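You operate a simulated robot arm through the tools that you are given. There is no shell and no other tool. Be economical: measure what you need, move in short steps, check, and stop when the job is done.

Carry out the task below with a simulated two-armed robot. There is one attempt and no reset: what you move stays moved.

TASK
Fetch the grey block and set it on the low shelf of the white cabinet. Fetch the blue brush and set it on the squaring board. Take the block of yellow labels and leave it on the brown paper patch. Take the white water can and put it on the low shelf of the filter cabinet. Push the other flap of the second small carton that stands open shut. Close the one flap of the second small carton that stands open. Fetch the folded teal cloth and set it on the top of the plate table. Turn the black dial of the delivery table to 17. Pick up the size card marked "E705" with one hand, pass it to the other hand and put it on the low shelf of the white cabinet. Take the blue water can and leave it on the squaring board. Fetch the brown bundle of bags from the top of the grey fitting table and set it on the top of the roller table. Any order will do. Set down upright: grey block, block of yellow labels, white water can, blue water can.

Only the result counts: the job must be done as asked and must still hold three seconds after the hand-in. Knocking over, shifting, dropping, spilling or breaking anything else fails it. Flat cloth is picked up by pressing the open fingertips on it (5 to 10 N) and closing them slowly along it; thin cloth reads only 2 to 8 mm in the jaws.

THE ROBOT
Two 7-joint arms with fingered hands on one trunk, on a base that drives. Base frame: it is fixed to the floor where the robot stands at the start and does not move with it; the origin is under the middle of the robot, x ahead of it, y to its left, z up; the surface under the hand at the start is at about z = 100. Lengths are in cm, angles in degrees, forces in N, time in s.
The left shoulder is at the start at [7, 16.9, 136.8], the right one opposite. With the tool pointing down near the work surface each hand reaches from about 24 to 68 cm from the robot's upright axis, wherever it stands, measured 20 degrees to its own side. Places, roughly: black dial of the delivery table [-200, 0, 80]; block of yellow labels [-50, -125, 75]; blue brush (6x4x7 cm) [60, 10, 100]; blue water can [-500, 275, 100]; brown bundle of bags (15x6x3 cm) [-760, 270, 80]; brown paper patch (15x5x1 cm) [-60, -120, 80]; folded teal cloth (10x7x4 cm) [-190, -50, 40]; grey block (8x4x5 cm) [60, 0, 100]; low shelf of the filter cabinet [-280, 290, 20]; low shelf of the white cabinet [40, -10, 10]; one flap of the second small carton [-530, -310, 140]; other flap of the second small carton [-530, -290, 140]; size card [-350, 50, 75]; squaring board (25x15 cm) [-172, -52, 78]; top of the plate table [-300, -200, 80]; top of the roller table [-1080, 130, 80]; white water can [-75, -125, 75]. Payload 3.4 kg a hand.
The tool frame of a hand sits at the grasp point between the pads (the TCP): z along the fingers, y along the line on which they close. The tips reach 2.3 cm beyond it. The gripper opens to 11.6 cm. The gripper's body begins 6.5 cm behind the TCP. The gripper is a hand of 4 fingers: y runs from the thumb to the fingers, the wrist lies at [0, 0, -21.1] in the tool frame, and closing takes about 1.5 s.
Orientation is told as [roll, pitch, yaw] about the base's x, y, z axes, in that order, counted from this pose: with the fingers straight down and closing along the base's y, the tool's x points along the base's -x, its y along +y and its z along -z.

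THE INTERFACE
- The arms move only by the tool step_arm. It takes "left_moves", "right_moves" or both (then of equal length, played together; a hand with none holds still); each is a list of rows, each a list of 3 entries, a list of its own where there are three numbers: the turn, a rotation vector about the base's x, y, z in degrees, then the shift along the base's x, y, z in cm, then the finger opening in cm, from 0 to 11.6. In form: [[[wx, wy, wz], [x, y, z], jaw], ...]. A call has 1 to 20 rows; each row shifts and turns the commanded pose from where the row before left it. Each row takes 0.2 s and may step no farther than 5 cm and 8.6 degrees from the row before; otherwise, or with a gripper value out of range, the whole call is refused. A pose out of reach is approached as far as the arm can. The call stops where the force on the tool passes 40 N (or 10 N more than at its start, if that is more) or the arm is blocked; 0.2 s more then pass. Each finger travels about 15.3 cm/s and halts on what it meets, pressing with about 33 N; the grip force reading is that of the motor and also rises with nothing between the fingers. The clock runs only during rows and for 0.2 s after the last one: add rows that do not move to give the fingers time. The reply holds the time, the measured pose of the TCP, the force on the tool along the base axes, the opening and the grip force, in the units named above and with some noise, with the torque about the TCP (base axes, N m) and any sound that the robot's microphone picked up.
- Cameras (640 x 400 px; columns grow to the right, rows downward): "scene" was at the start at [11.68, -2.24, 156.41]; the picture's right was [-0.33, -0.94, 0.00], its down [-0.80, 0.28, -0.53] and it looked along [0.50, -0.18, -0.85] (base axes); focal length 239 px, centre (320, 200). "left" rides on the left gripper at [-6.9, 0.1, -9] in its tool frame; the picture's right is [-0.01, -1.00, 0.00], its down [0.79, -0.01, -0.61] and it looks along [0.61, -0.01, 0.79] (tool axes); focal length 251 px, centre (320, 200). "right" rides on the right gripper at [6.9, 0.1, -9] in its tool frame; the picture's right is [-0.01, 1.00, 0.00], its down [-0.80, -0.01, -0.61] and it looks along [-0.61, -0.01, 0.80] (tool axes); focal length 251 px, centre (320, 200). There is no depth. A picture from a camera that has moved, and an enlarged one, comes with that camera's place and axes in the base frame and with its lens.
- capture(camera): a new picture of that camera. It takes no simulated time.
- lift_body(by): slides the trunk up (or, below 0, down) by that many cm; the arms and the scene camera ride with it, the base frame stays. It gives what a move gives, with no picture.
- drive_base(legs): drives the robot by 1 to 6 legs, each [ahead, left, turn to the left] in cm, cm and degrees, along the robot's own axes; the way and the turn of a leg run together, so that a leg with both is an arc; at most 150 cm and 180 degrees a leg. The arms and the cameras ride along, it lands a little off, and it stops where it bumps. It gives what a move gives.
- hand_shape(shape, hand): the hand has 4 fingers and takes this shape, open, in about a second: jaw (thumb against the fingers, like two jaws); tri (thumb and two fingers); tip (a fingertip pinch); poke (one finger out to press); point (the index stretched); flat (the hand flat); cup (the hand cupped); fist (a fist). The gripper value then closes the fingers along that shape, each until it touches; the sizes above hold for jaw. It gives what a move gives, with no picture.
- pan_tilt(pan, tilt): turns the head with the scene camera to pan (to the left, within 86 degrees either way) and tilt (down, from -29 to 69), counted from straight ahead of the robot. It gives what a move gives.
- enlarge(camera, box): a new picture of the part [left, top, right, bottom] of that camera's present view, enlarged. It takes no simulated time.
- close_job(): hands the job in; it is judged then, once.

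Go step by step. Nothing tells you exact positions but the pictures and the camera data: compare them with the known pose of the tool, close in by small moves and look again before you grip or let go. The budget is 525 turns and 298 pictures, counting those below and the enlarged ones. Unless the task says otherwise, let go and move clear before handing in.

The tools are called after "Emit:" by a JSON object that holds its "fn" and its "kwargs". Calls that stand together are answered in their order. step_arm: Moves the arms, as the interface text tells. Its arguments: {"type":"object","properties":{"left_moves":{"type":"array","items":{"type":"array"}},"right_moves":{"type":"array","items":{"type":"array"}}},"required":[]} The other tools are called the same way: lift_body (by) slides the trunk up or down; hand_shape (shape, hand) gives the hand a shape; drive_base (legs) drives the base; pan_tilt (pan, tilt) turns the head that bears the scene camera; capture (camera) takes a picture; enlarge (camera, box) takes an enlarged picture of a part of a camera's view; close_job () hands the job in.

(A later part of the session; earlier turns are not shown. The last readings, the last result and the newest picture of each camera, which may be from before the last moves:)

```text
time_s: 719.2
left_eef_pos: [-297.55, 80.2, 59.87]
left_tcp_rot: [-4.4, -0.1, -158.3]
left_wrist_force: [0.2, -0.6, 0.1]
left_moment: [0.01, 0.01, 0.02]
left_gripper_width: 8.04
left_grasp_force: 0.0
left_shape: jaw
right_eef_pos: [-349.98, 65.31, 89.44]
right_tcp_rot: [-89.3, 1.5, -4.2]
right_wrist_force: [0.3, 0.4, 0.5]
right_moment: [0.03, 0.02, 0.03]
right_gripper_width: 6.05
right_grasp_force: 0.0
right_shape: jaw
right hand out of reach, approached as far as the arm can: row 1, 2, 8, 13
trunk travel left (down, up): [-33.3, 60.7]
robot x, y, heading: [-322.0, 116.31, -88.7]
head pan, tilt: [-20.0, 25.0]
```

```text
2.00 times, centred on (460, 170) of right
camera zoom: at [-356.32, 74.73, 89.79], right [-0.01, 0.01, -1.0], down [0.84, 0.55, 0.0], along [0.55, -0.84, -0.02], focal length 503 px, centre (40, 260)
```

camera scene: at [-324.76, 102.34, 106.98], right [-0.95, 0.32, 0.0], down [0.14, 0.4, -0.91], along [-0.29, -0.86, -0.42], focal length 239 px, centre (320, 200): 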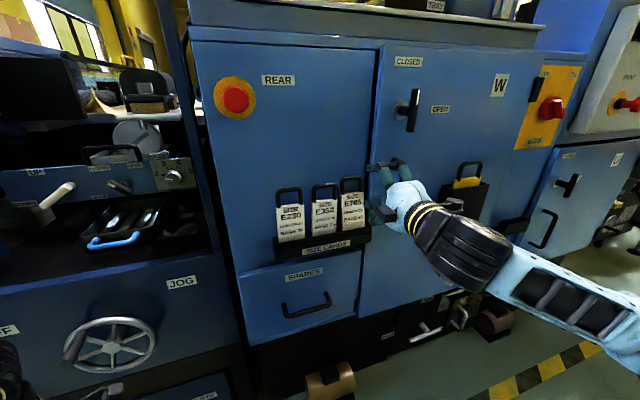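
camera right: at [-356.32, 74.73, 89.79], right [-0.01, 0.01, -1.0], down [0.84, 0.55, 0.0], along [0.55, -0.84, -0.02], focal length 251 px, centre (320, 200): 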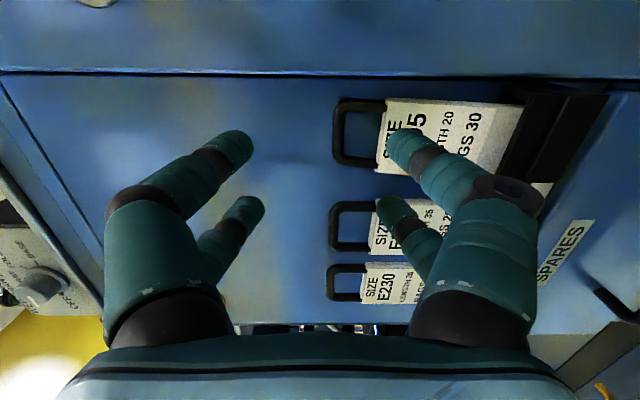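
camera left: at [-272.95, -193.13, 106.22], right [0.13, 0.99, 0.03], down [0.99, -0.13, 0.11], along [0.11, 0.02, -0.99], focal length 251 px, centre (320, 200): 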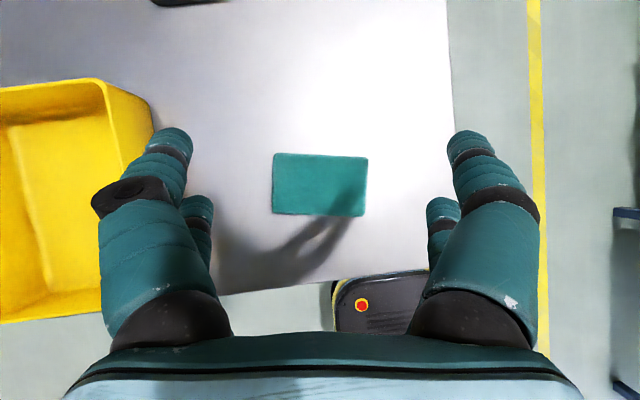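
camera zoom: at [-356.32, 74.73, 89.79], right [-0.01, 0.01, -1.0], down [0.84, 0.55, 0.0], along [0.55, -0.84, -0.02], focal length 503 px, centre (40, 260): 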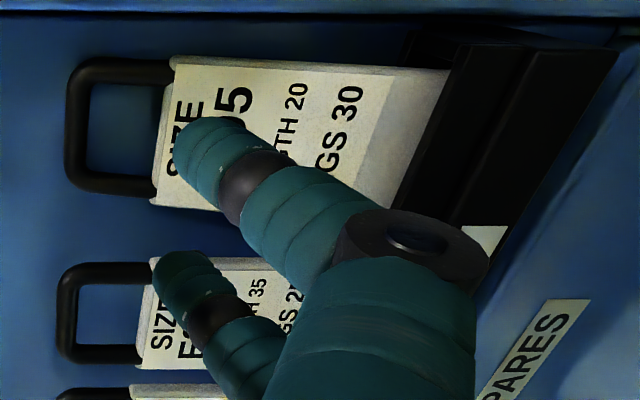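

Both cameras agree now: the loop is deeper, at y≈53, x≈-349.1, bar z≈88. I align one finger pair with the loop opening and approach.

Emit:
{"fn": "step_arm", "kwargs": {"right_moves": [[[0, 0, 0], [-0.8, 0, -0.7], 4.5], [[0, 0, 0], [-0.9, 0, -0.7], 3.2], [[0, 0, 0], [0, -2.5, 0], 3.2], [[0, 0, 0], [0, -2.5, 0], 3.2], [[0, 0, 0], [0, -2.5, 0], 3.2], [[0, 0, 0], [0, 0, 0], 3.2]]}}

Emit:
{"fn": "capture", "kwargs": {"camera": "right"}}

Emit:
{"fn": "enlarge", "kwargs": {"camera": "scene", "box": [290, 140, 410, 230]}}

```text
time_s: 720.6
left_eef_pos: [-297.6, 80.41, 59.95]
left_tcp_rot: [-4.2, 0.0, -158.2]
left_wrist_force: [-0.7, -0.3, 0.7]
left_moment: [0.02, -0.02, -0.01]
left_gripper_width: 8.03
left_grasp_force: 0.1
left_shape: jaw
right_eef_pos: [-351.73, 57.91, 88.51]
right_tcp_rot: [-88.9, 1.3, -4.0]
right_wrist_force: [-0.3, 5.3, 0.5]
right_moment: [-0.15, 0.03, -0.09]
right_gripper_width: 3.26
right_grasp_force: 0.0
right_shape: jaw
trunk travel left (down, up): [-33.3, 60.7]
robot x, y, heading: [-321.73, 116.14, -88.9]
head pan, tilt: [-20.0, 25.0]
```

```text
58 pictures are left
camera right: at [-358.13, 67.34, 88.77], right [-0.01, 0.02, -1.0], down [0.84, 0.55, 0.0], along [0.55, -0.84, -0.02], focal length 251 px, centre (320, 200)
```

right: 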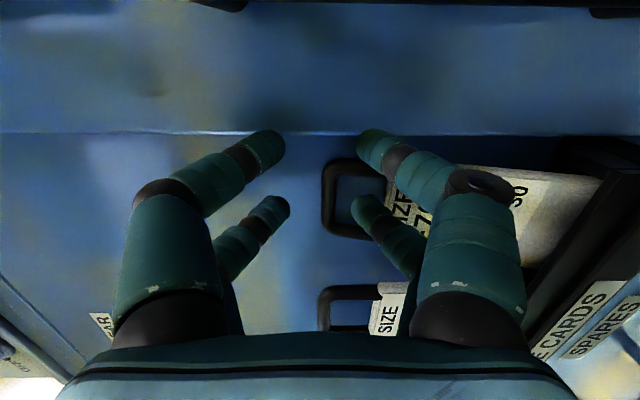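

```text
4.44 times, centred on (350, 185) of scene
camera zoom: at [-324.75, 102.48, 107.0], right [-0.95, 0.32, 0.0], down [0.14, 0.4, -0.91], along [-0.29, -0.86, -0.42], focal length 1062 px, centre (187, 267)
```

zoom: 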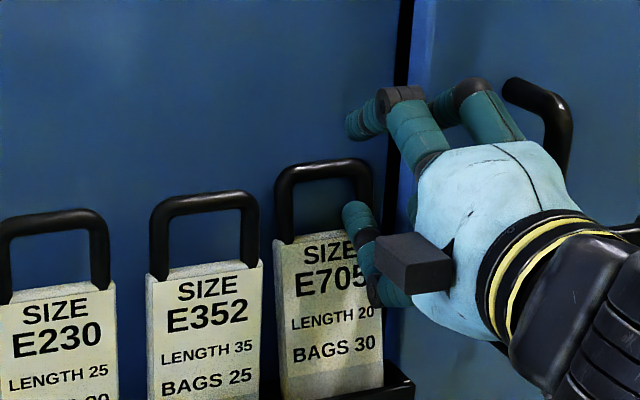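

The lower finger touched the loop's right leg; shift 0.8 cm toward +x and go in.

Emit:
{"fn": "step_arm", "kwargs": {"right_moves": [[[0, 0, 0], [0, 1, 0], 3.2], [[0, 0, 0], [0.9, 0, -0.2], 3.2], [[0, 0, 0], [0, -1.5, 0], 3.2], [[0, 0, 0], [0, -1, 0], 3.2], [[0, 0, 0], [0, -1, 0], 3.2], [[0, 0, 0], [0, 0, 0], 3.2]]}}

Emit:
{"fn": "capture", "kwargs": {"camera": "right"}}

Emit:
{"fn": "enlarge", "kwargs": {"camera": "scene", "box": [290, 140, 410, 230]}}

```text
time_s: 722.0
left_eef_pos: [-297.5, 80.61, 60.13]
left_tcp_rot: [-4.2, -0.1, -158.3]
left_wrist_force: [0.4, 0.0, 0.7]
left_moment: [-0.02, -0.01, 0.0]
left_gripper_width: 8.05
left_grasp_force: 0.1
left_shape: jaw
right_eef_pos: [-351.08, 55.78, 89.22]
right_tcp_rot: [-89.2, 1.3, -4.0]
right_wrist_force: [1.4, 28.2, -3.1]
right_moment: [0.35, 0.03, 0.64]
right_gripper_width: 3.36
right_grasp_force: 0.1
right_shape: jaw
right hand out of reach, approached as far as the arm can: row 2, 4
trunk travel left (down, up): [-33.3, 60.7]
robot x, y, heading: [-321.91, 115.95, -89.1]
head pan, tilt: [-20.0, 25.0]
```

```text
56 pictures are left
camera right: at [-357.36, 65.29, 89.55], right [-0.01, 0.02, -1.0], down [0.83, 0.55, 0.0], along [0.55, -0.83, -0.02], focal length 251 px, centre (320, 200)
```

right: 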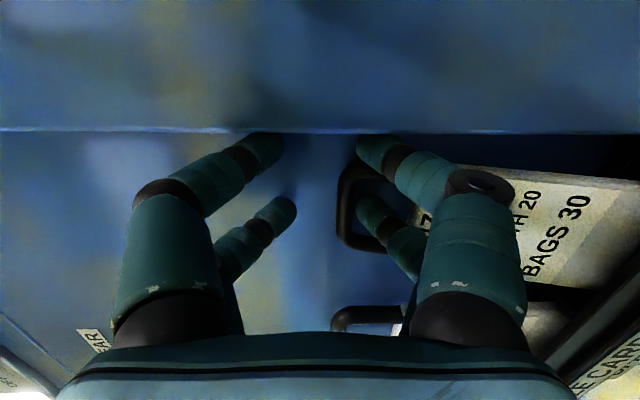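

```text
4.44 times, centred on (350, 185) of scene
camera zoom: at [-324.76, 102.88, 107.05], right [-0.95, 0.32, 0.0], down [0.14, 0.4, -0.91], along [-0.29, -0.86, -0.42], focal length 1062 px, centre (187, 267)
```

zoom: 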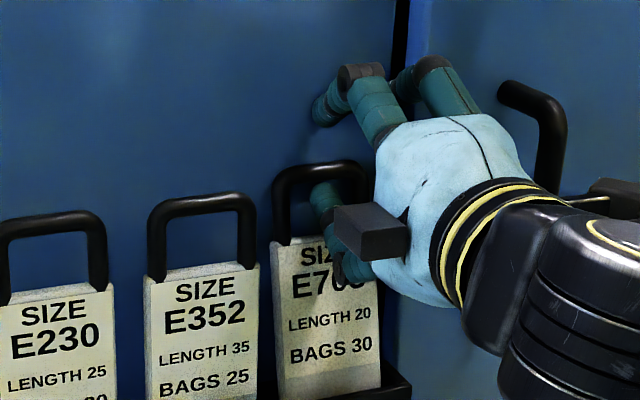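

The lower finger is inside the loop; fingertips touch the panel. Ease back 0.5 cm and close on the bar.

Emit:
{"fn": "step_arm", "kwargs": {"right_moves": [[[0, 0, 0], [0, 0.6, 0], 2.6], [[0, 0, 0], [0, 0, 0], 2], [[0, 0, 0], [0, 0, 0], 1.4], [[0, 0, 0], [0, 0, 0], 0.8], [[0, 0, 0], [0, 0, 0], 0.2], [[0, 0, 0], [0, 0, 0], 0], [[0, 0, 0], [0, 0, 0], 0], [[0, 0, 0], [0, 0, 0], 0]]}}

Emit:
{"fn": "capture", "kwargs": {"camera": "right"}}

Emit:
{"fn": "enlarge", "kwargs": {"camera": "scene", "box": [290, 140, 410, 230]}}

```text
time_s: 723.8
left_eef_pos: [-297.66, 80.36, 59.87]
left_tcp_rot: [-4.4, 0.0, -158.3]
left_wrist_force: [0.5, 0.2, -0.6]
left_moment: [-0.01, 0.0, 0.0]
left_gripper_width: 8.04
left_grasp_force: 0.0
left_shape: jaw
right_eef_pos: [-351.09, 55.95, 89.01]
right_tcp_rot: [-89.0, 1.2, -3.9]
right_wrist_force: [0.6, 2.3, -1.0]
right_moment: [0.03, 0.01, 0.02]
right_gripper_width: 0.0
right_grasp_force: 32.3
right_shape: jaw
trunk travel left (down, up): [-33.3, 60.7]
robot x, y, heading: [-321.97, 116.29, -88.8]
head pan, tilt: [-20.0, 25.0]
```

```text
54 pictures are left
camera right: at [-357.41, 65.43, 89.26], right [-0.01, 0.02, -1.0], down [0.84, 0.55, 0.0], along [0.55, -0.84, -0.02], focal length 251 px, centre (320, 200)
```

right: 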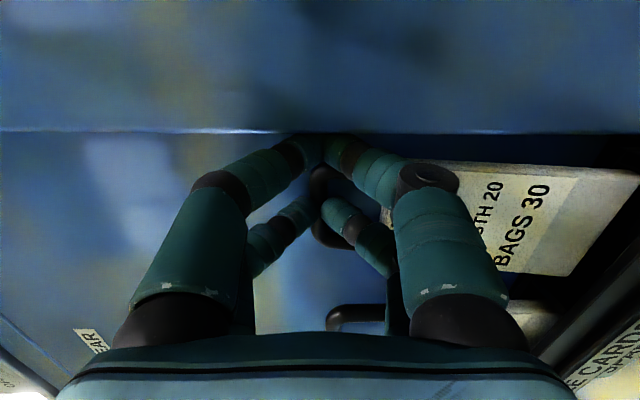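

```text
4.44 times, centred on (350, 185) of scene
camera zoom: at [-324.76, 102.36, 106.98], right [-0.95, 0.32, 0.0], down [0.14, 0.4, -0.91], along [-0.29, -0.86, -0.42], focal length 1062 px, centre (187, 267)
```

zoom: 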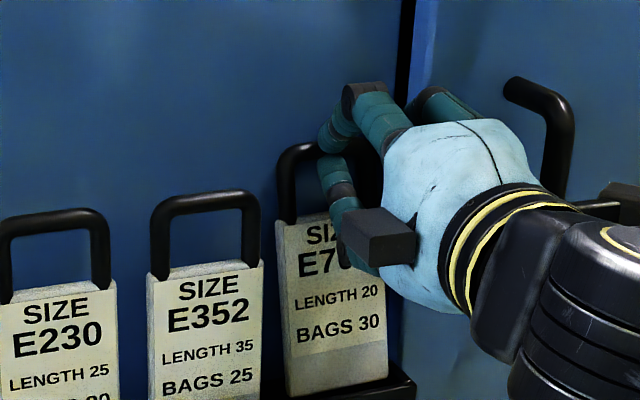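

The bar is pinched and the card rose a little. Lift with the trunk.

Emit:
{"fn": "lift_body", "kwargs": {"by": 6}}

Emit:
{"fn": "enlarge", "kwargs": {"camera": "scene", "box": [270, 140, 430, 260]}}

```text
time_s: 724.8
left_eef_pos: [-297.58, 80.34, 65.9]
left_tcp_rot: [-4.3, 0.0, -158.4]
left_wrist_force: [0.2, -0.6, 0.4]
left_moment: [0.01, -0.02, 0.0]
left_gripper_width: 8.04
left_grasp_force: 0.1
left_shape: jaw
right_eef_pos: [-350.92, 56.05, 95.0]
right_tcp_rot: [-89.0, 1.3, -4.1]
right_wrist_force: [-0.5, 6.2, 0.6]
right_moment: [0.02, -0.01, 0.08]
right_gripper_width: 0.0
right_grasp_force: 32.6
right_shape: jaw
trunk travel left (down, up): [-39.3, 54.7]
robot x, y, heading: [-321.97, 116.17, -89.0]
head pan, tilt: [-20.0, 25.0]
```

```text
3.33 times, centred on (350, 200) of scene
camera zoom: at [-324.75, 102.43, 113.0], right [-0.95, 0.32, 0.0], down [0.14, 0.4, -0.91], along [-0.29, -0.86, -0.42], focal length 796 px, centre (220, 200)
```

zoom: 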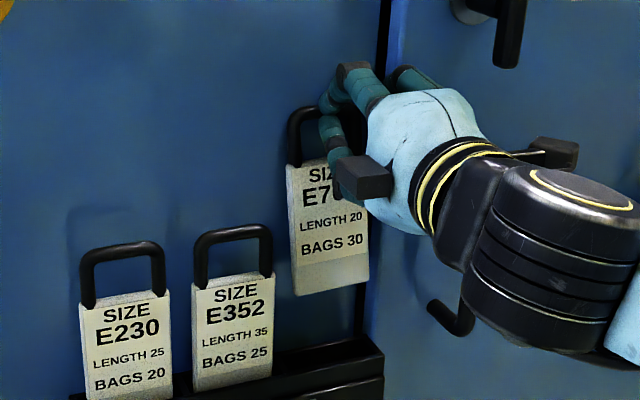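

The card is out and held. Now back off from the machine, then bring the right hand (pointing left) in front of me and the left hand up for the hand-over.

Emit:
{"fn": "drive_base", "kwargs": {"legs": [[-38, 0, 0]]}}

Emit:
{"fn": "step_arm", "kwargs": {"left_moves": [[[0, 0, 0], [1.5, 0, 4], 8], [[0, 0, 0], [1.5, 0, 4], 8], [[0, 0, 0], [1.5, 0, 4], 8], [[0, 0, 0], [1.5, 0, 4], 8], [[0, 0, 0], [1.5, 0, 4], 8], [[0, 0, 0], [1.5, 0, 4], 8], [[0, 0, 0], [1.5, 0, 4], 8], [[0, 0, 0], [0, 0, 4], 8], [[0, 0, 0], [0, 0, 0], 8], [[0, 0, 0], [0, 0, 0], 8], [[0, 0, 0], [0, 0, 0], 8]], "right_moves": [[[0, 0, 0], [0, 0, 0], 0], [[0, 0, 7.5], [4, 1, 0], 0], [[0, 0, 7.5], [4, 1, 0], 0], [[0, 0, 7.5], [4, 1, 0], 0], [[0, 0, 7.5], [4, 1, 0], 0], [[0, 0, 7.5], [4, 1, 0], 0], [[0, 0, 7.5], [4, 1, 0], 0], [[0, 0, 7.5], [4, 1, 0], 0], [[0, 0, 7.5], [4, 1, 0], 0], [[0, 0, 7.5], [4, 1, 0], 0], [[0, 0, 7.5], [4, 1, 0], 0]]}}

Emit:
{"fn": "pan_tilt", "kwargs": {"pan": 0, "tilt": 40}}

Emit:
{"fn": "capture", "kwargs": {"camera": "scene"}}

```text
time_s: 727.2
left_eef_pos: [-298.29, 118.58, 65.82]
left_tcp_rot: [-4.3, -0.1, -158.3]
left_wrist_force: [-0.7, -0.8, 0.7]
left_moment: [-0.01, 0.02, 0.02]
left_gripper_width: 8.02
left_grasp_force: 0.2
left_shape: jaw
right_eef_pos: [-351.92, 94.31, 95.01]
right_tcp_rot: [-88.9, 1.3, -4.2]
right_wrist_force: [-0.6, 0.4, -0.5]
right_moment: [-0.03, 0.0, -0.01]
right_gripper_width: 0.01
right_grasp_force: 33.2
right_shape: jaw
trunk travel left (down, up): [-39.3, 54.7]
robot x, y, heading: [-322.51, 153.9, -89.0]
head pan, tilt: [-20.0, 25.0]
```

```text
time_s: 729.6
left_eef_pos: [-288.08, 118.3, 97.91]
left_tcp_rot: [-4.4, -0.2, -158.4]
left_wrist_force: [-0.3, 0.3, 0.5]
left_moment: [0.01, 0.01, -0.03]
left_gripper_width: 8.06
left_grasp_force: 0.0
left_shape: jaw
right_eef_pos: [-311.83, 104.25, 94.91]
right_tcp_rot: [-88.9, 1.4, 70.9]
right_wrist_force: [0.0, 0.4, 0.3]
right_moment: [-0.02, -0.01, 0.0]
right_gripper_width: 0.0
right_grasp_force: 32.8
right_shape: jaw
trunk travel left (down, up): [-39.3, 54.7]
robot x, y, heading: [-322.63, 154.34, -89.0]
head pan, tilt: [-20.0, 25.0]
```

```text
time_s: 730.4
left_eef_pos: [-287.99, 118.47, 97.74]
left_tcp_rot: [-4.4, -0.1, -158.4]
left_wrist_force: [-0.5, -0.3, -0.1]
left_moment: [0.0, -0.05, 0.01]
left_gripper_width: 8.03
left_grasp_force: 0.1
left_shape: jaw
right_eef_pos: [-312.09, 104.25, 95.05]
right_tcp_rot: [-89.0, 1.3, 70.9]
right_wrist_force: [0.1, 0.6, 0.2]
right_moment: [0.03, 0.0, 0.04]
right_gripper_width: 0.01
right_grasp_force: 32.9
right_shape: jaw
trunk travel left (down, up): [-39.3, 54.7]
robot x, y, heading: [-322.9, 153.95, -89.2]
head pan, tilt: [0.0, 40.0]
```

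```text
51 pictures are left
camera scene: at [-322.36, 140.78, 110.65], right [-1.0, -0.02, 0.0], down [-0.01, 0.64, -0.77], along [0.01, -0.77, -0.64], focal length 239 px, centre (320, 200)
```

scene: 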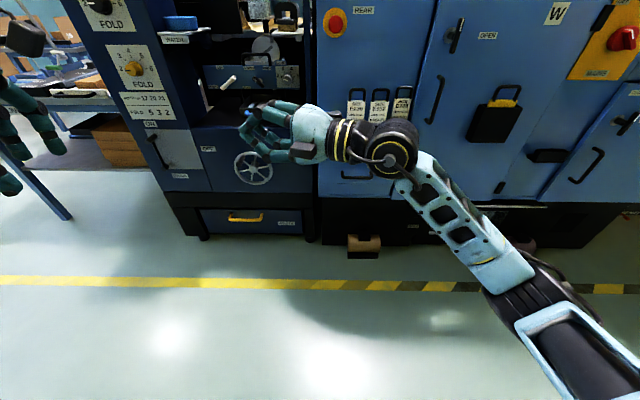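

Emit:
{"fn": "enlarge", "kwargs": {"camera": "scene", "box": [220, 70, 440, 200]}}

```text
2.91 times, centred on (330, 135) of scene
camera zoom: at [-322.36, 140.78, 110.65], right [-1.0, -0.02, 0.0], down [-0.01, 0.64, -0.77], along [0.01, -0.77, -0.64], focal length 695 px, centre (291, 389)
```

zoom: 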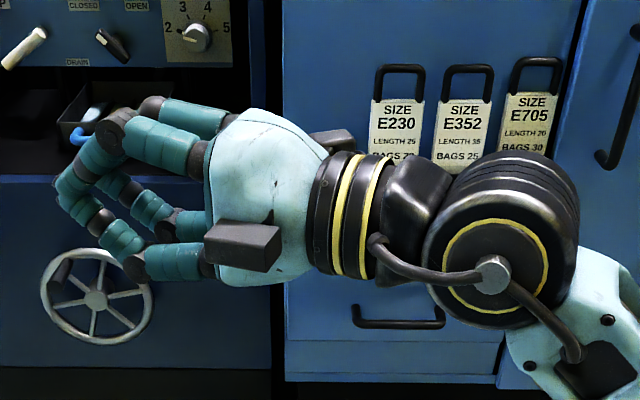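

The card slipped off the fingertips and dropped back into its slot. I return to it; this time after lifting I'll tilt the fingertips up so the loop hooks deep on the finger.

Emit:
{"fn": "step_arm", "kwargs": {"right_moves": [[[0, 0, -7.5], [-4, -1, 0], 1], [[0, 0, -7.5], [-4, -1, 0], 2], [[0, 0, -7.5], [-4, -1, 0], 3.2], [[0, 0, -7.5], [-4, -1, 0], 3.2], [[0, 0, -7.5], [-4, -1, 0], 3.2], [[0, 0, -7.5], [-4, -1, 0], 3.2], [[0, 0, -7.5], [-4, -1, 0], 3.2], [[0, 0, -7.5], [-4, -1, 0], 3.2], [[0, 0, -7.5], [-4, -1, 0], 3.2], [[0, 0, -7.5], [-4, -1, 0], 3.2], [[0, 0, 0], [0, 0, 0], 3.2]]}}

Emit:
{"fn": "drive_base", "kwargs": {"legs": [[32, 0, 0]]}}

Emit:
{"fn": "lift_body", "kwargs": {"by": -6.5}}

Emit:
{"fn": "capture", "kwargs": {"camera": "right"}}

```text
time_s: 732.8
left_eef_pos: [-288.08, 118.25, 97.58]
left_tcp_rot: [-4.4, -0.1, -158.5]
left_wrist_force: [1.0, 0.5, 0.1]
left_moment: [0.01, 0.0, -0.02]
left_gripper_width: 8.02
left_grasp_force: 0.0
left_shape: jaw
right_eef_pos: [-350.53, 94.25, 95.09]
right_tcp_rot: [-89.1, 1.9, -2.3]
right_wrist_force: [-0.3, 0.3, 0.0]
right_moment: [-0.02, 0.0, 0.04]
right_gripper_width: 3.19
right_grasp_force: 0.1
right_shape: jaw
right hand out of reach, approached as far as the arm can: row 10
trunk travel left (down, up): [-39.3, 54.7]
robot x, y, heading: [-322.67, 154.48, -88.9]
head pan, tilt: [0.0, 40.0]
```

```text
time_s: 735.0
left_eef_pos: [-287.52, 86.22, 97.68]
left_tcp_rot: [-4.5, 0.0, -158.4]
left_wrist_force: [0.3, -0.1, 0.1]
left_moment: [0.04, -0.02, 0.0]
left_gripper_width: 8.02
left_grasp_force: 0.0
left_shape: jaw
right_eef_pos: [-349.78, 62.2, 95.02]
right_tcp_rot: [-89.2, 2.1, -2.2]
right_wrist_force: [0.3, 0.4, 0.4]
right_moment: [-0.01, -0.03, 0.03]
right_gripper_width: 3.2
right_grasp_force: 0.0
right_shape: jaw
trunk travel left (down, up): [-39.3, 54.7]
robot x, y, heading: [-322.0, 122.43, -88.7]
head pan, tilt: [0.0, 40.0]
```

```text
time_s: 736.0
left_eef_pos: [-287.54, 86.53, 91.3]
left_tcp_rot: [-4.3, -0.1, -158.4]
left_wrist_force: [-0.5, 0.1, 0.0]
left_moment: [0.0, 0.03, 0.01]
left_gripper_width: 8.03
left_grasp_force: 0.1
left_shape: jaw
right_eef_pos: [-349.9, 62.29, 88.6]
right_tcp_rot: [-89.1, 2.0, -2.1]
right_wrist_force: [-0.3, -0.5, 0.2]
right_moment: [0.02, 0.0, 0.0]
right_gripper_width: 3.2
right_grasp_force: 0.1
right_shape: jaw
trunk travel left (down, up): [-32.8, 61.2]
robot x, y, heading: [-321.89, 122.4, -89.1]
head pan, tilt: [0.0, 40.0]
```

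```text
49 pictures are left
camera right: at [-356.51, 71.57, 88.95], right [-0.02, 0.02, -1.0], down [0.82, 0.58, -0.01], along [0.58, -0.82, -0.03], focal length 251 px, centre (320, 200)
```

right: 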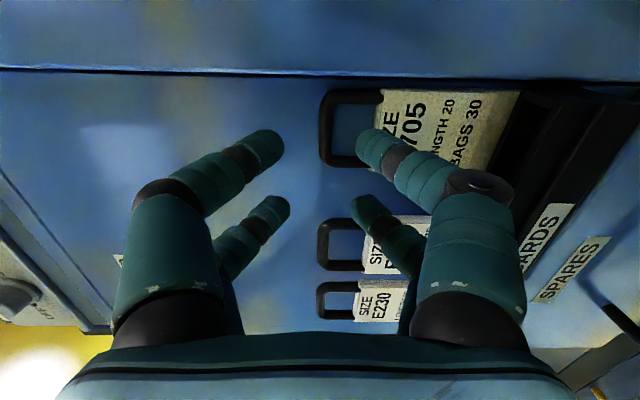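

Emit:
{"fn": "step_arm", "kwargs": {"right_moves": [[[0, 0, 0], [-1.4, 0, -0.2], 3.2], [[0, 0, 0], [-1.3, 0, -0.2], 3.2], [[0, 0, 0], [0, -2, 0], 3.2], [[0, 0, 0], [0, -1.5, 0], 3.2], [[0, 0, 0], [0, 0, 0], 3.2]]}}

Emit:
{"fn": "capture", "kwargs": {"camera": "right"}}

Emit:
{"fn": "pan_tilt", "kwargs": {"pan": -20, "tilt": 25}}

Emit:
{"fn": "enlarge", "kwargs": {"camera": "scene", "box": [290, 140, 410, 230]}}

```text
time_s: 737.2
left_eef_pos: [-287.46, 86.37, 91.38]
left_tcp_rot: [-4.3, -0.1, -158.3]
left_wrist_force: [1.1, 0.3, -0.3]
left_moment: [0.0, 0.02, 0.01]
left_gripper_width: 8.04
left_grasp_force: 0.0
left_shape: jaw
right_eef_pos: [-352.53, 58.9, 88.18]
right_tcp_rot: [-89.1, 2.0, -2.2]
right_wrist_force: [-0.4, -0.4, -0.2]
right_moment: [0.0, 0.03, 0.02]
right_gripper_width: 3.21
right_grasp_force: 0.0
right_shape: jaw
trunk travel left (down, up): [-32.8, 61.2]
robot x, y, heading: [-322.47, 122.01, -88.8]
head pan, tilt: [0.0, 40.0]
```

```text
48 pictures are left
camera right: at [-359.18, 68.07, 88.55], right [-0.02, 0.02, -1.0], down [0.82, 0.58, -0.01], along [0.58, -0.82, -0.03], focal length 251 px, centre (320, 200)
```

right: 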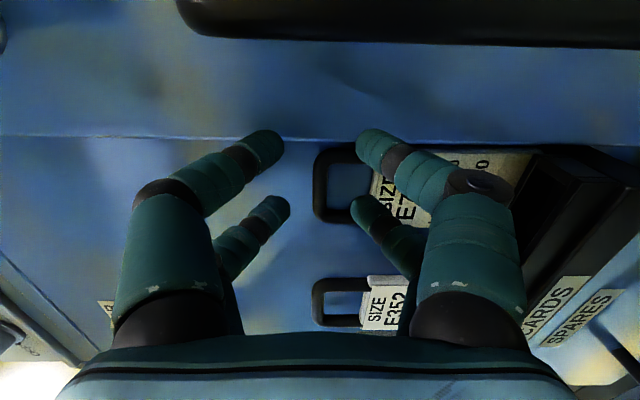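

```text
time_s: 738.0
left_eef_pos: [-287.36, 86.51, 91.35]
left_tcp_rot: [-4.3, -0.1, -158.3]
left_wrist_force: [-0.9, 0.8, 0.1]
left_moment: [0.02, 0.02, 0.03]
left_gripper_width: 8.02
left_grasp_force: 0.1
left_shape: jaw
right_eef_pos: [-352.49, 58.95, 88.25]
right_tcp_rot: [-89.1, 2.0, -2.2]
right_wrist_force: [-1.0, -0.6, -0.7]
right_moment: [0.0, -0.01, -0.05]
right_gripper_width: 3.2
right_grasp_force: 0.0
right_shape: jaw
trunk travel left (down, up): [-32.8, 61.2]
robot x, y, heading: [-322.36, 122.58, -89.0]
head pan, tilt: [-20.0, 25.0]
```

```text
4.44 times, centred on (350, 185) of scene
camera zoom: at [-324.95, 108.59, 106.48], right [-0.95, 0.32, 0.0], down [0.14, 0.4, -0.91], along [-0.29, -0.86, -0.42], focal length 1062 px, centre (187, 267)
```

zoom: 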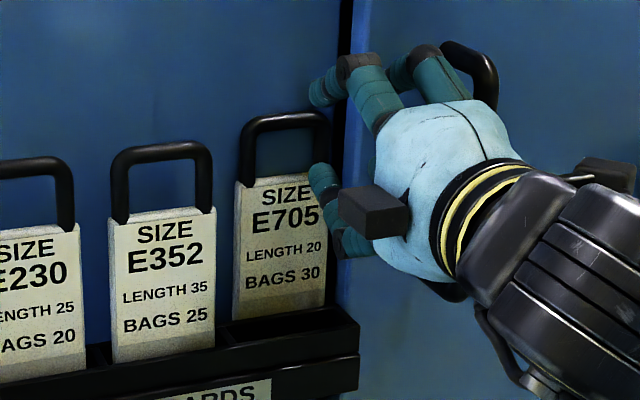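

Both views agree with the loop at y≈53, x≈-350.0, z≈88.1; the inner finger is aligned with the opening. Straight forward.

Emit:
{"fn": "step_arm", "kwargs": {"right_moves": [[[0, 0, 0], [-0.1, -1.5, 0], 3.2], [[0, 0, 0], [0, -1.2, 0], 3.2], [[0, 0, 0], [0, -1, 0], 3.2], [[0, 0, 0], [0, -0.8, 0], 3.2], [[0, 0, 0], [0, 0, 0], 3.2]]}}

Emit:
{"fn": "capture", "kwargs": {"camera": "right"}}

Emit:
{"fn": "enlarge", "kwargs": {"camera": "scene", "box": [290, 140, 410, 230]}}

```text
time_s: 738.6
left_eef_pos: [-287.4, 86.64, 91.43]
left_tcp_rot: [-4.1, -0.3, -158.7]
left_wrist_force: [0.8, 0.5, -0.3]
left_moment: [-0.01, 0.02, 0.02]
left_gripper_width: 8.04
left_grasp_force: 0.0
left_shape: jaw
right_eef_pos: [-352.75, 57.49, 88.71]
right_tcp_rot: [-89.5, 2.0, -2.3]
right_wrist_force: [-0.3, 21.8, 2.6]
right_moment: [-0.41, 0.04, -0.37]
right_gripper_width: 0.66
right_grasp_force: 19.3
right_shape: jaw
trunk travel left (down, up): [-32.8, 61.2]
robot x, y, heading: [-322.24, 122.5, -89.0]
head pan, tilt: [-20.0, 25.0]
stopped in row 2 (right hand): the force on the tool passed its limit at 48 N (the readings are from after the stop); the commanded pose is now the measured one
```

```text
46 pictures are left
camera right: at [-359.33, 66.67, 88.94], right [-0.02, 0.01, -1.0], down [0.82, 0.57, -0.01], along [0.57, -0.82, -0.02], focal length 251 px, centre (320, 200)
```

right: 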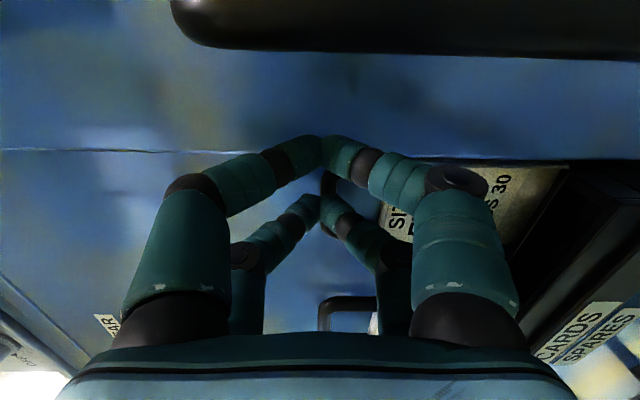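

```text
4.44 times, centred on (350, 185) of scene
camera zoom: at [-324.94, 109.18, 106.56], right [-0.94, 0.33, 0.0], down [0.14, 0.4, -0.91], along [-0.3, -0.86, -0.42], focal length 1062 px, centre (187, 267)
```

zoom: 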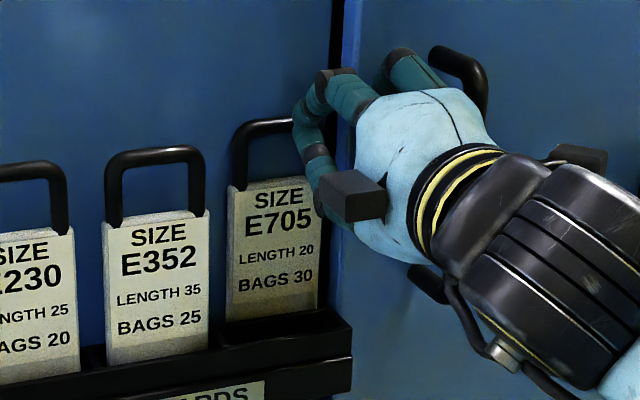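

The finger hit the loop's right leg again. Back off, reopen, shift 0.8 cm toward +x and retry.

Emit:
{"fn": "step_arm", "kwargs": {"right_moves": [[[0, 0, 0], [0, 1.5, 0], 0.7], [[0, 0, 0], [0, 1, 0], 2], [[0, 0, 0], [0.4, 0, -0.3], 3.2], [[0, 0, 0], [0.4, 0, -0.2], 3.2], [[0, 0, 0], [0, 0, 0], 3.2], [[0, 0, 0], [0, -1.5, 0], 3.2], [[0, 0, 0], [0, -1, 0], 3.2], [[0, 0, 0], [0, -1, 0], 3.2], [[0, 0, 0], [0, 0, 0], 3.2]]}}

Emit:
{"fn": "enlarge", "kwargs": {"camera": "scene", "box": [290, 140, 410, 230]}}

```text
time_s: 740.3
left_eef_pos: [-287.65, 86.93, 91.44]
left_tcp_rot: [-4.0, -0.3, -158.7]
left_wrist_force: [-0.4, 0.9, -0.1]
left_moment: [0.01, -0.01, 0.02]
left_gripper_width: 8.01
left_grasp_force: 0.1
left_shape: jaw
right_eef_pos: [-351.86, 57.82, 88.38]
right_tcp_rot: [-89.2, 1.9, -1.8]
right_wrist_force: [4.8, 39.1, -4.6]
right_moment: [0.27, -0.17, -0.65]
right_gripper_width: 3.38
right_grasp_force: 0.2
right_shape: jaw
trunk travel left (down, up): [-32.8, 61.2]
robot x, y, heading: [-322.53, 122.33, -89.4]
head pan, tilt: [-20.0, 25.0]
stopped in row 8 (right hand): the force on the tool passed its limit at 51 N (the readings are from after the stop); the commanded pose is now the measured one
```

```text
4.44 times, centred on (350, 185) of scene
camera zoom: at [-324.97, 109.49, 106.57], right [-0.94, 0.33, 0.0], down [0.14, 0.39, -0.91], along [-0.3, -0.86, -0.42], focal length 1062 px, centre (187, 267)
```

zoom: 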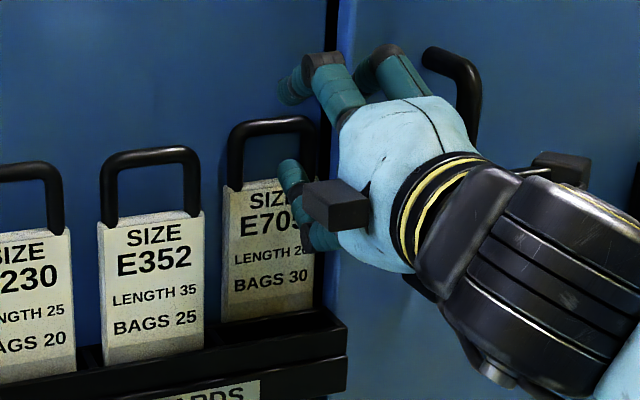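

Emit:
{"fn": "step_arm", "kwargs": {"right_moves": [[[0, 0, 0], [0, 1.5, 0.4], 3.2], [[0, 0, 0], [0.2, 0.5, 0.5], 3.2], [[0, 0, 0], [0, -1.5, 0], 3.2], [[0, 0, 0], [0, -1, 0], 3.2], [[0, 0, 0], [0, -1, 0], 3.2], [[0, 0, 0], [0, -0.8, 0], 3.2], [[0, 0, 0], [0, 0, 0], 3.2]]}}

Emit:
{"fn": "enlarge", "kwargs": {"camera": "scene", "box": [290, 140, 410, 230]}}

Emit:
{"fn": "enlarge", "kwargs": {"camera": "right", "box": [220, 100, 540, 300]}}

```text
time_s: 741.3
left_eef_pos: [-287.69, 86.8, 91.44]
left_tcp_rot: [-4.0, -0.2, -158.9]
left_wrist_force: [-0.4, -1.3, -0.5]
left_moment: [0.05, 0.02, -0.01]
left_gripper_width: 8.04
left_grasp_force: 0.0
left_shape: jaw
right_eef_pos: [-351.77, 57.25, 89.41]
right_tcp_rot: [-89.4, 2.0, -1.9]
right_wrist_force: [1.4, 33.4, 5.9]
right_moment: [-0.14, 0.11, -0.64]
right_gripper_width: 0.75
right_grasp_force: 25.1
right_shape: jaw
trunk travel left (down, up): [-32.8, 61.2]
robot x, y, heading: [-322.36, 122.6, -89.5]
head pan, tilt: [-20.0, 25.0]
stopped in row 5 (right hand): the force on the tool passed its limit at 60 N (the readings are from after the stop); the commanded pose is now the measured one
```

```text
4.44 times, centred on (350, 185) of scene
camera zoom: at [-325.03, 109.27, 106.55], right [-0.94, 0.33, 0.0], down [0.14, 0.4, -0.91], along [-0.3, -0.86, -0.42], focal length 1062 px, centre (187, 267)
```

zoom: 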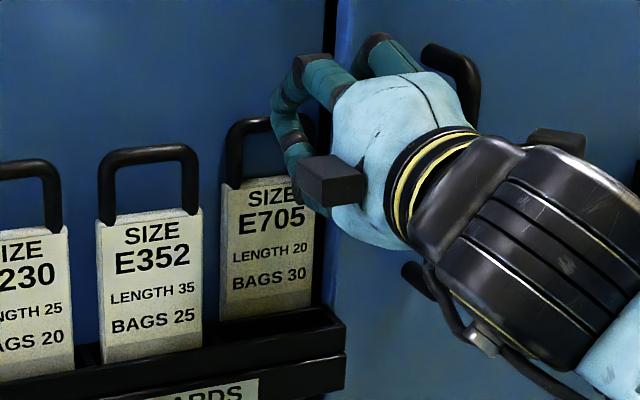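

```text
2.00 times, centred on (380, 200) of right
camera zoom: at [-358.48, 66.5, 89.67], right [-0.02, 0.01, -1.0], down [0.81, 0.58, -0.01], along [0.58, -0.81, -0.02], focal length 503 px, centre (200, 200)
```

zoom: 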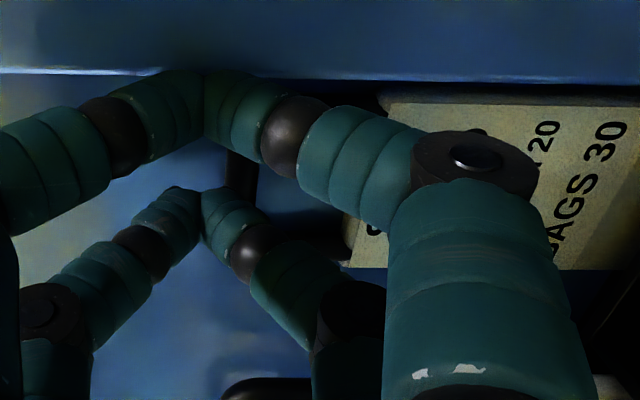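

The outer pair hits the protruding door edge. I'll use the other finger pair: shift +4.3 cm so the outer pair goes into the free gap toward E352.

Emit:
{"fn": "step_arm", "kwargs": {"right_moves": [[[0, 0, 0], [0, 2, 0], 1], [[0, 0, 0], [0, 2, -0.2], 2.5], [[0, 0, 0], [1.5, 0, -0.2], 3.2], [[0, 0, 0], [1.5, 0, 0], 3.2], [[0, 0, 0], [1.3, 0, 0], 3.2], [[0, 0, 0], [0, -1, 0], 3.2], [[0, 0, 0], [0, 0, 0], 3.2]]}}

Emit:
{"fn": "capture", "kwargs": {"camera": "right"}}

Emit:
{"fn": "enlarge", "kwargs": {"camera": "scene", "box": [290, 140, 410, 230]}}

```text
time_s: 742.9
left_eef_pos: [-287.64, 86.35, 91.4]
left_tcp_rot: [-4.3, -0.1, -158.8]
left_wrist_force: [0.9, -1.0, -0.8]
left_moment: [0.07, 0.0, -0.01]
left_gripper_width: 8.03
left_grasp_force: 0.1
left_shape: jaw
right_eef_pos: [-347.38, 59.98, 88.64]
right_tcp_rot: [-88.6, 1.9, -1.8]
right_wrist_force: [-0.3, -0.3, -1.1]
right_moment: [0.03, 0.0, -0.01]
right_gripper_width: 3.17
right_grasp_force: 0.1
right_shape: jaw
right hand out of reach, approached as far as the arm can: row 5
trunk travel left (down, up): [-32.8, 61.2]
robot x, y, heading: [-322.04, 122.3, -89.4]
head pan, tilt: [-20.0, 25.0]
```

```text
41 pictures are left
camera right: at [-354.14, 69.05, 89.01], right [-0.02, 0.03, -1.0], down [0.81, 0.58, 0.0], along [0.58, -0.81, -0.03], focal length 251 px, centre (320, 200)
```

right: 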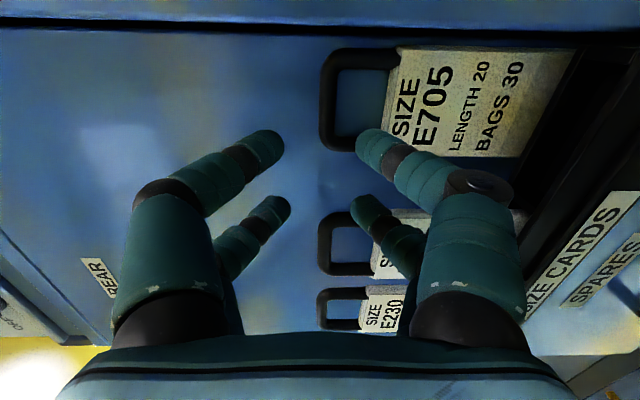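

```text
4.44 times, centred on (350, 185) of scene
camera zoom: at [-325.03, 108.86, 106.48], right [-0.94, 0.33, 0.0], down [0.14, 0.4, -0.91], along [-0.3, -0.86, -0.42], focal length 1062 px, centre (187, 267)
```

zoom: 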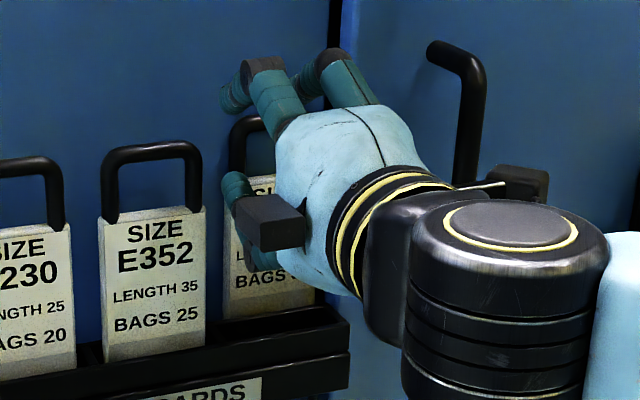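

By the scene view the outer finger lines up with the gap and the inner one with the loop opening. Lower 0.6 cm and go forward gently.

Emit:
{"fn": "step_arm", "kwargs": {"right_moves": [[[0, 0, 0], [0, 0, -0.5], 3.2], [[0, 0, 0], [0, -1, 0], 3.2], [[0, 0, 0], [0, -1, 0], 3.2], [[0, 0, 0], [0, -0.8, 0], 3.2], [[0, 0, 0], [0, -0.8, 0], 3.2], [[0, 0, 0], [0, 0, 0], 3.2]]}}

Emit:
{"fn": "capture", "kwargs": {"camera": "right"}}

Emit:
{"fn": "enlarge", "kwargs": {"camera": "scene", "box": [290, 140, 410, 230]}}

```text
time_s: 744.3
left_eef_pos: [-287.7, 86.33, 91.31]
left_tcp_rot: [-4.4, -0.1, -158.8]
left_wrist_force: [-0.3, -0.5, -1.0]
left_moment: [0.01, -0.01, -0.03]
left_gripper_width: 8.04
left_grasp_force: 0.0
left_shape: jaw
right_eef_pos: [-347.37, 56.33, 88.61]
right_tcp_rot: [-88.5, 1.9, -1.9]
right_wrist_force: [-0.1, 0.6, -0.1]
right_moment: [0.0, 0.04, -0.01]
right_gripper_width: 3.18
right_grasp_force: 0.0
right_shape: jaw
right hand out of reach, approached as far as the arm can: row 1
trunk travel left (down, up): [-32.8, 61.2]
robot x, y, heading: [-322.31, 122.5, -89.1]
head pan, tilt: [-20.0, 25.0]
```

```text
39 pictures are left
camera right: at [-354.14, 65.41, 89.16], right [-0.02, 0.03, -1.0], down [0.81, 0.58, 0.0], along [0.58, -0.81, -0.04], focal length 251 px, centre (320, 200)
```

right: 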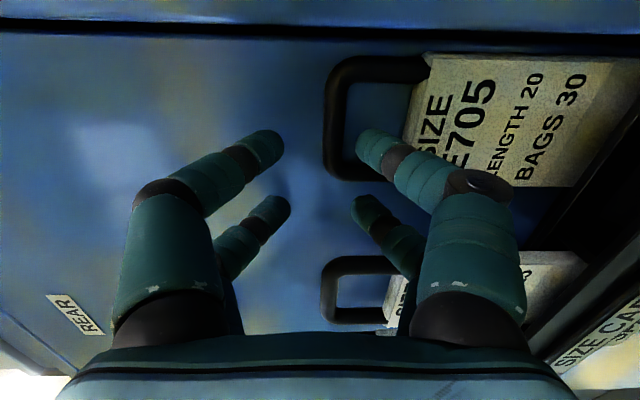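

```text
4.44 times, centred on (350, 185) of scene
camera zoom: at [-325.02, 108.85, 106.48], right [-0.94, 0.33, 0.0], down [0.14, 0.4, -0.91], along [-0.3, -0.86, -0.42], focal length 1062 px, centre (187, 267)
```

zoom: 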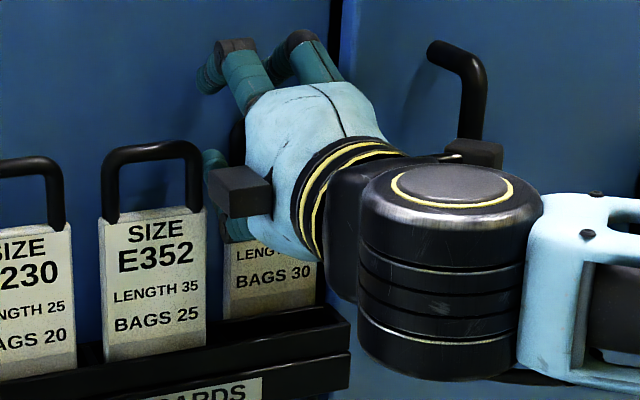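

Everything is in line and free. Advance the last 1.5–2 cm.

Emit:
{"fn": "step_arm", "kwargs": {"right_moves": [[[0, 0, 0], [-0.3, -0.8, 0], 3.2], [[0, 0, 0], [0, -0.8, 0], 3.2], [[0, 0, 0], [0, -0.6, 0], 3.2], [[0, 0, 0], [0, 0, 0], 3.2]]}}

Emit:
{"fn": "capture", "kwargs": {"camera": "right"}}

```text
time_s: 744.9
left_eef_pos: [-287.63, 86.99, 91.59]
left_tcp_rot: [-4.0, -0.2, -158.9]
left_wrist_force: [0.4, -0.1, 0.2]
left_moment: [-0.03, 0.0, 0.0]
left_gripper_width: 8.02
left_grasp_force: 0.0
left_shape: jaw
right_eef_pos: [-347.58, 55.77, 89.09]
right_tcp_rot: [-88.7, 2.0, -1.5]
right_wrist_force: [2.5, 33.8, -0.8]
right_moment: [-0.19, 0.03, 0.42]
right_gripper_width: 3.33
right_grasp_force: 0.1
right_shape: jaw
trunk travel left (down, up): [-32.8, 61.2]
robot x, y, heading: [-322.12, 122.45, -89.4]
head pan, tilt: [-20.0, 25.0]
stopped in row 2 (right hand): the force on the tool passed its limit at 47 N (the readings are from after the stop); the commanded pose is now the measured one
```

```text
37 pictures are left
camera right: at [-354.28, 64.9, 89.52], right [-0.02, 0.02, -1.0], down [0.81, 0.59, -0.01], along [0.59, -0.81, -0.03], focal length 251 px, centre (320, 200)
```

right: 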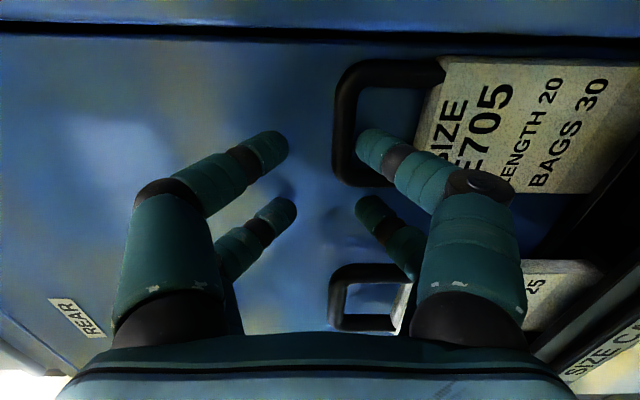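

Fingertips on the panel with the finger in the loop. Close, lift, then tilt the tips up 40° so the loop hooks.

Emit:
{"fn": "step_arm", "kwargs": {"right_moves": [[[0, 0, 0], [0, 0.3, 0], 2.4], [[0, 0, 0], [0, 0, 0], 1.6], [[0, 0, 0], [0, 0, 0], 0.8], [[0, 0, 0], [0, 0, 0], 0], [[0, 0, 0], [0, 0, 0], 0], [[0, 0, 0], [0, 0, 0], 0]]}}

Emit:
{"fn": "lift_body", "kwargs": {"by": 9}}

Emit:
{"fn": "enlarge", "kwargs": {"camera": "scene", "box": [270, 120, 430, 260]}}

```text
time_s: 746.3
left_eef_pos: [-287.67, 86.64, 91.41]
left_tcp_rot: [-4.3, -0.2, -158.9]
left_wrist_force: [-0.1, -0.5, 0.3]
left_moment: [-0.04, 0.02, 0.01]
left_gripper_width: 8.02
left_grasp_force: 0.1
left_shape: jaw
right_eef_pos: [-347.58, 55.69, 88.83]
right_tcp_rot: [-88.5, 2.0, -1.5]
right_wrist_force: [-0.2, 11.8, 4.4]
right_moment: [-0.14, 0.1, -0.22]
right_gripper_width: 1.0
right_grasp_force: 33.1
right_shape: jaw
trunk travel left (down, up): [-32.8, 61.2]
robot x, y, heading: [-322.45, 122.62, -89.3]
head pan, tilt: [-20.0, 25.0]
```

```text
time_s: 747.5
left_eef_pos: [-287.79, 86.67, 100.43]
left_tcp_rot: [-4.1, -0.3, -158.8]
left_wrist_force: [0.2, 0.2, -0.3]
left_moment: [0.04, -0.01, -0.01]
left_gripper_width: 8.06
left_grasp_force: 0.0
left_shape: jaw
right_eef_pos: [-347.57, 55.7, 97.99]
right_tcp_rot: [-88.4, 1.9, -1.5]
right_wrist_force: [-0.3, 14.0, -1.0]
right_moment: [-0.01, -0.07, -0.25]
right_gripper_width: 0.95
right_grasp_force: 33.0
right_shape: jaw
trunk travel left (down, up): [-41.8, 52.2]
robot x, y, heading: [-322.19, 122.51, -89.4]
head pan, tilt: [-20.0, 25.0]
```

```text
2.86 times, centred on (350, 190) of scene
camera zoom: at [-325.05, 109.21, 115.53], right [-0.94, 0.33, 0.0], down [0.14, 0.4, -0.91], along [-0.3, -0.86, -0.42], focal length 683 px, centre (234, 229)
```

zoom: 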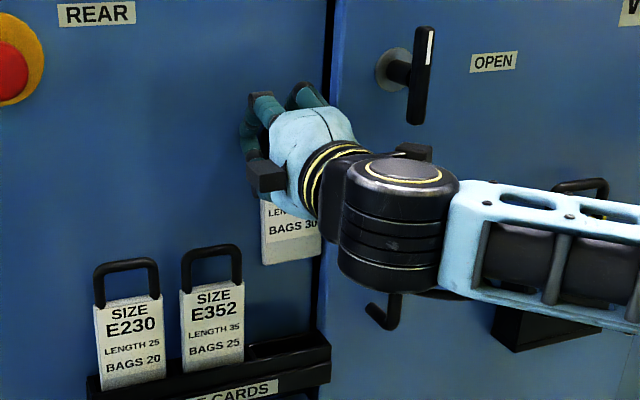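

This time the grip reads 1.0 cm on the bar. I back off a little, tilt the tips up 25° and check.

Emit:
{"fn": "step_arm", "kwargs": {"right_moves": [[[0, 0, 0], [0, 1, 0], 0], [[-8, 0, 0], [0, 1.5, 0], 0], [[-8, 0, 0], [0, 1.5, 0], 0], [[-8, 0, 0], [0, 1.5, 0], 0], [[0, 0, 0], [0, 2, 0], 0], [[0, 0, 0], [0, 0, 0], 0]]}}

Emit:
{"fn": "capture", "kwargs": {"camera": "right"}}

```text
time_s: 748.9
left_eef_pos: [-287.68, 86.36, 100.32]
left_tcp_rot: [-4.3, 0.0, -158.9]
left_wrist_force: [-0.6, 0.1, -0.4]
left_moment: [-0.02, -0.03, 0.02]
left_gripper_width: 8.06
left_grasp_force: 0.0
left_shape: jaw
right_eef_pos: [-347.58, 58.3, 97.74]
right_tcp_rot: [-88.2, 2.0, -1.5]
right_wrist_force: [0.3, -0.1, 0.1]
right_moment: [0.01, 0.0, 0.0]
right_gripper_width: 0.77
right_grasp_force: 33.1
right_shape: jaw
right hand out of reach, approached as far as the arm can: row 2, 3, 4
trunk travel left (down, up): [-41.8, 52.2]
robot x, y, heading: [-322.12, 122.57, -89.2]
head pan, tilt: [-20.0, 25.0]
```

```text
35 pictures are left
camera right: at [-354.31, 67.54, 98.13], right [-0.02, 0.03, -1.0], down [0.81, 0.58, 0.0], along [0.58, -0.81, -0.04], focal length 251 px, centre (320, 200)
```

right: 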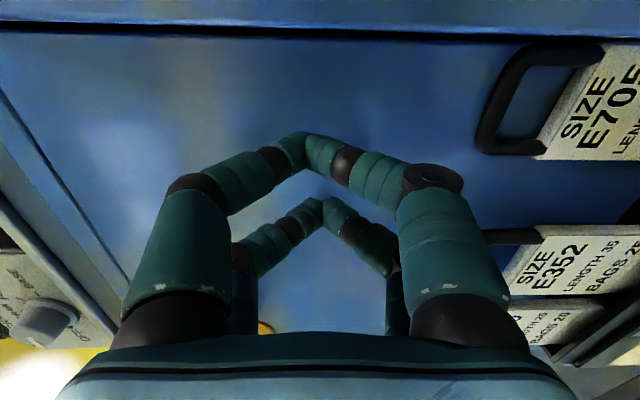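

The bar gets squeezed off the rounded fingertips. Better: lower the trunk and raise the arm so the fingers can point upward; then the loop will slide toward the palm by gravity when lifted.

Emit:
{"fn": "step_arm", "kwargs": {"right_moves": [[[0, 0, 0], [0, 3, 0], 1], [[0, 0, 0], [0, 3, 0], 3], [[0, 0, 0], [0, 3, 0], 3]]}}

Emit:
{"fn": "lift_body", "kwargs": {"by": -30}}

Emit:
{"fn": "step_arm", "kwargs": {"right_moves": [[[0, 0, 0], [0, 0, 4], 3], [[0, 0, 0], [0, 0, 4], 3], [[0, 0, 0], [0, 0, 4], 3], [[0, 0, 0], [0, 0, 4], 3], [[-6, 0, 0], [0, 0, 0], 3], [[-6, 0, 0], [0, 0, 0], 3], [[-6, 0, 0], [0, 0, 0], 3], [[-6, 0, 0], [0, 0, 0], 3], [[0, 0, 0], [0, 0, 0], 3]]}}

Emit:
{"fn": "capture", "kwargs": {"camera": "scene"}}

```text
time_s: 749.7
left_eef_pos: [-287.81, 86.47, 100.29]
left_tcp_rot: [-4.2, -0.1, -158.7]
left_wrist_force: [0.6, -0.3, -0.2]
left_moment: [0.03, 0.0, 0.01]
left_gripper_width: 8.01
left_grasp_force: 0.0
left_shape: jaw
right_eef_pos: [-347.68, 67.42, 97.75]
right_tcp_rot: [-88.3, 2.0, -1.4]
right_wrist_force: [-0.1, -0.1, -0.3]
right_moment: [-0.01, 0.02, 0.01]
right_gripper_width: 3.0
right_grasp_force: 0.0
right_shape: jaw
trunk travel left (down, up): [-41.8, 52.2]
robot x, y, heading: [-322.36, 122.55, -89.2]
head pan, tilt: [-20.0, 25.0]
```

```text
time_s: 752.7
left_eef_pos: [-287.6, 86.51, 70.28]
left_tcp_rot: [-4.3, -0.2, -158.8]
left_wrist_force: [0.0, -0.5, -0.5]
left_moment: [0.03, 0.01, -0.05]
left_gripper_width: 8.03
left_grasp_force: 0.0
left_shape: jaw
right_eef_pos: [-347.5, 67.36, 67.68]
right_tcp_rot: [-88.2, 1.9, -1.6]
right_wrist_force: [-0.2, -0.4, -0.4]
right_moment: [-0.02, -0.01, 0.01]
right_gripper_width: 2.98
right_grasp_force: 0.0
right_shape: jaw
trunk travel left (down, up): [-11.8, 82.2]
robot x, y, heading: [-322.21, 122.58, -89.3]
head pan, tilt: [-20.0, 25.0]
```

```text
time_s: 754.7
left_eef_pos: [-287.54, 86.42, 70.3]
left_tcp_rot: [-4.2, 0.0, -158.9]
left_wrist_force: [0.1, -0.7, -0.1]
left_moment: [0.01, 0.0, 0.02]
left_gripper_width: 8.04
left_grasp_force: 0.2
left_shape: jaw
right_eef_pos: [-347.66, 67.37, 83.57]
right_tcp_rot: [-106.2, 1.4, -2.1]
right_wrist_force: [-0.4, 0.6, -0.5]
right_moment: [-0.02, 0.01, -0.02]
right_gripper_width: 2.99
right_grasp_force: 0.2
right_shape: jaw
right hand out of reach, approached as far as the arm can: row 8
trunk travel left (down, up): [-11.8, 82.2]
robot x, y, heading: [-321.81, 122.41, -89.3]
head pan, tilt: [-20.0, 25.0]
```

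```text
34 pictures are left
camera scene: at [-325.03, 108.91, 85.48], right [-0.94, 0.33, 0.0], down [0.14, 0.4, -0.91], along [-0.3, -0.85, -0.42], focal length 239 px, centre (320, 200)
```

scene: 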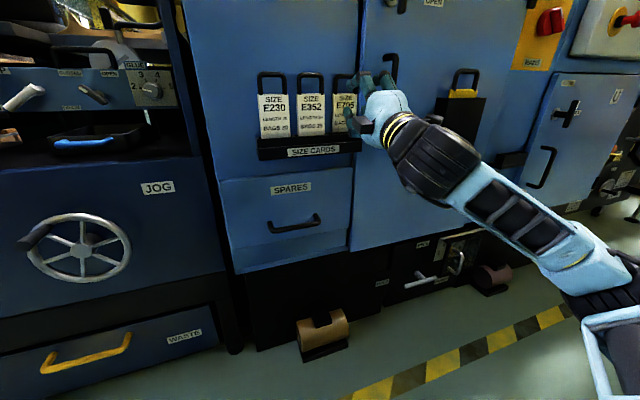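

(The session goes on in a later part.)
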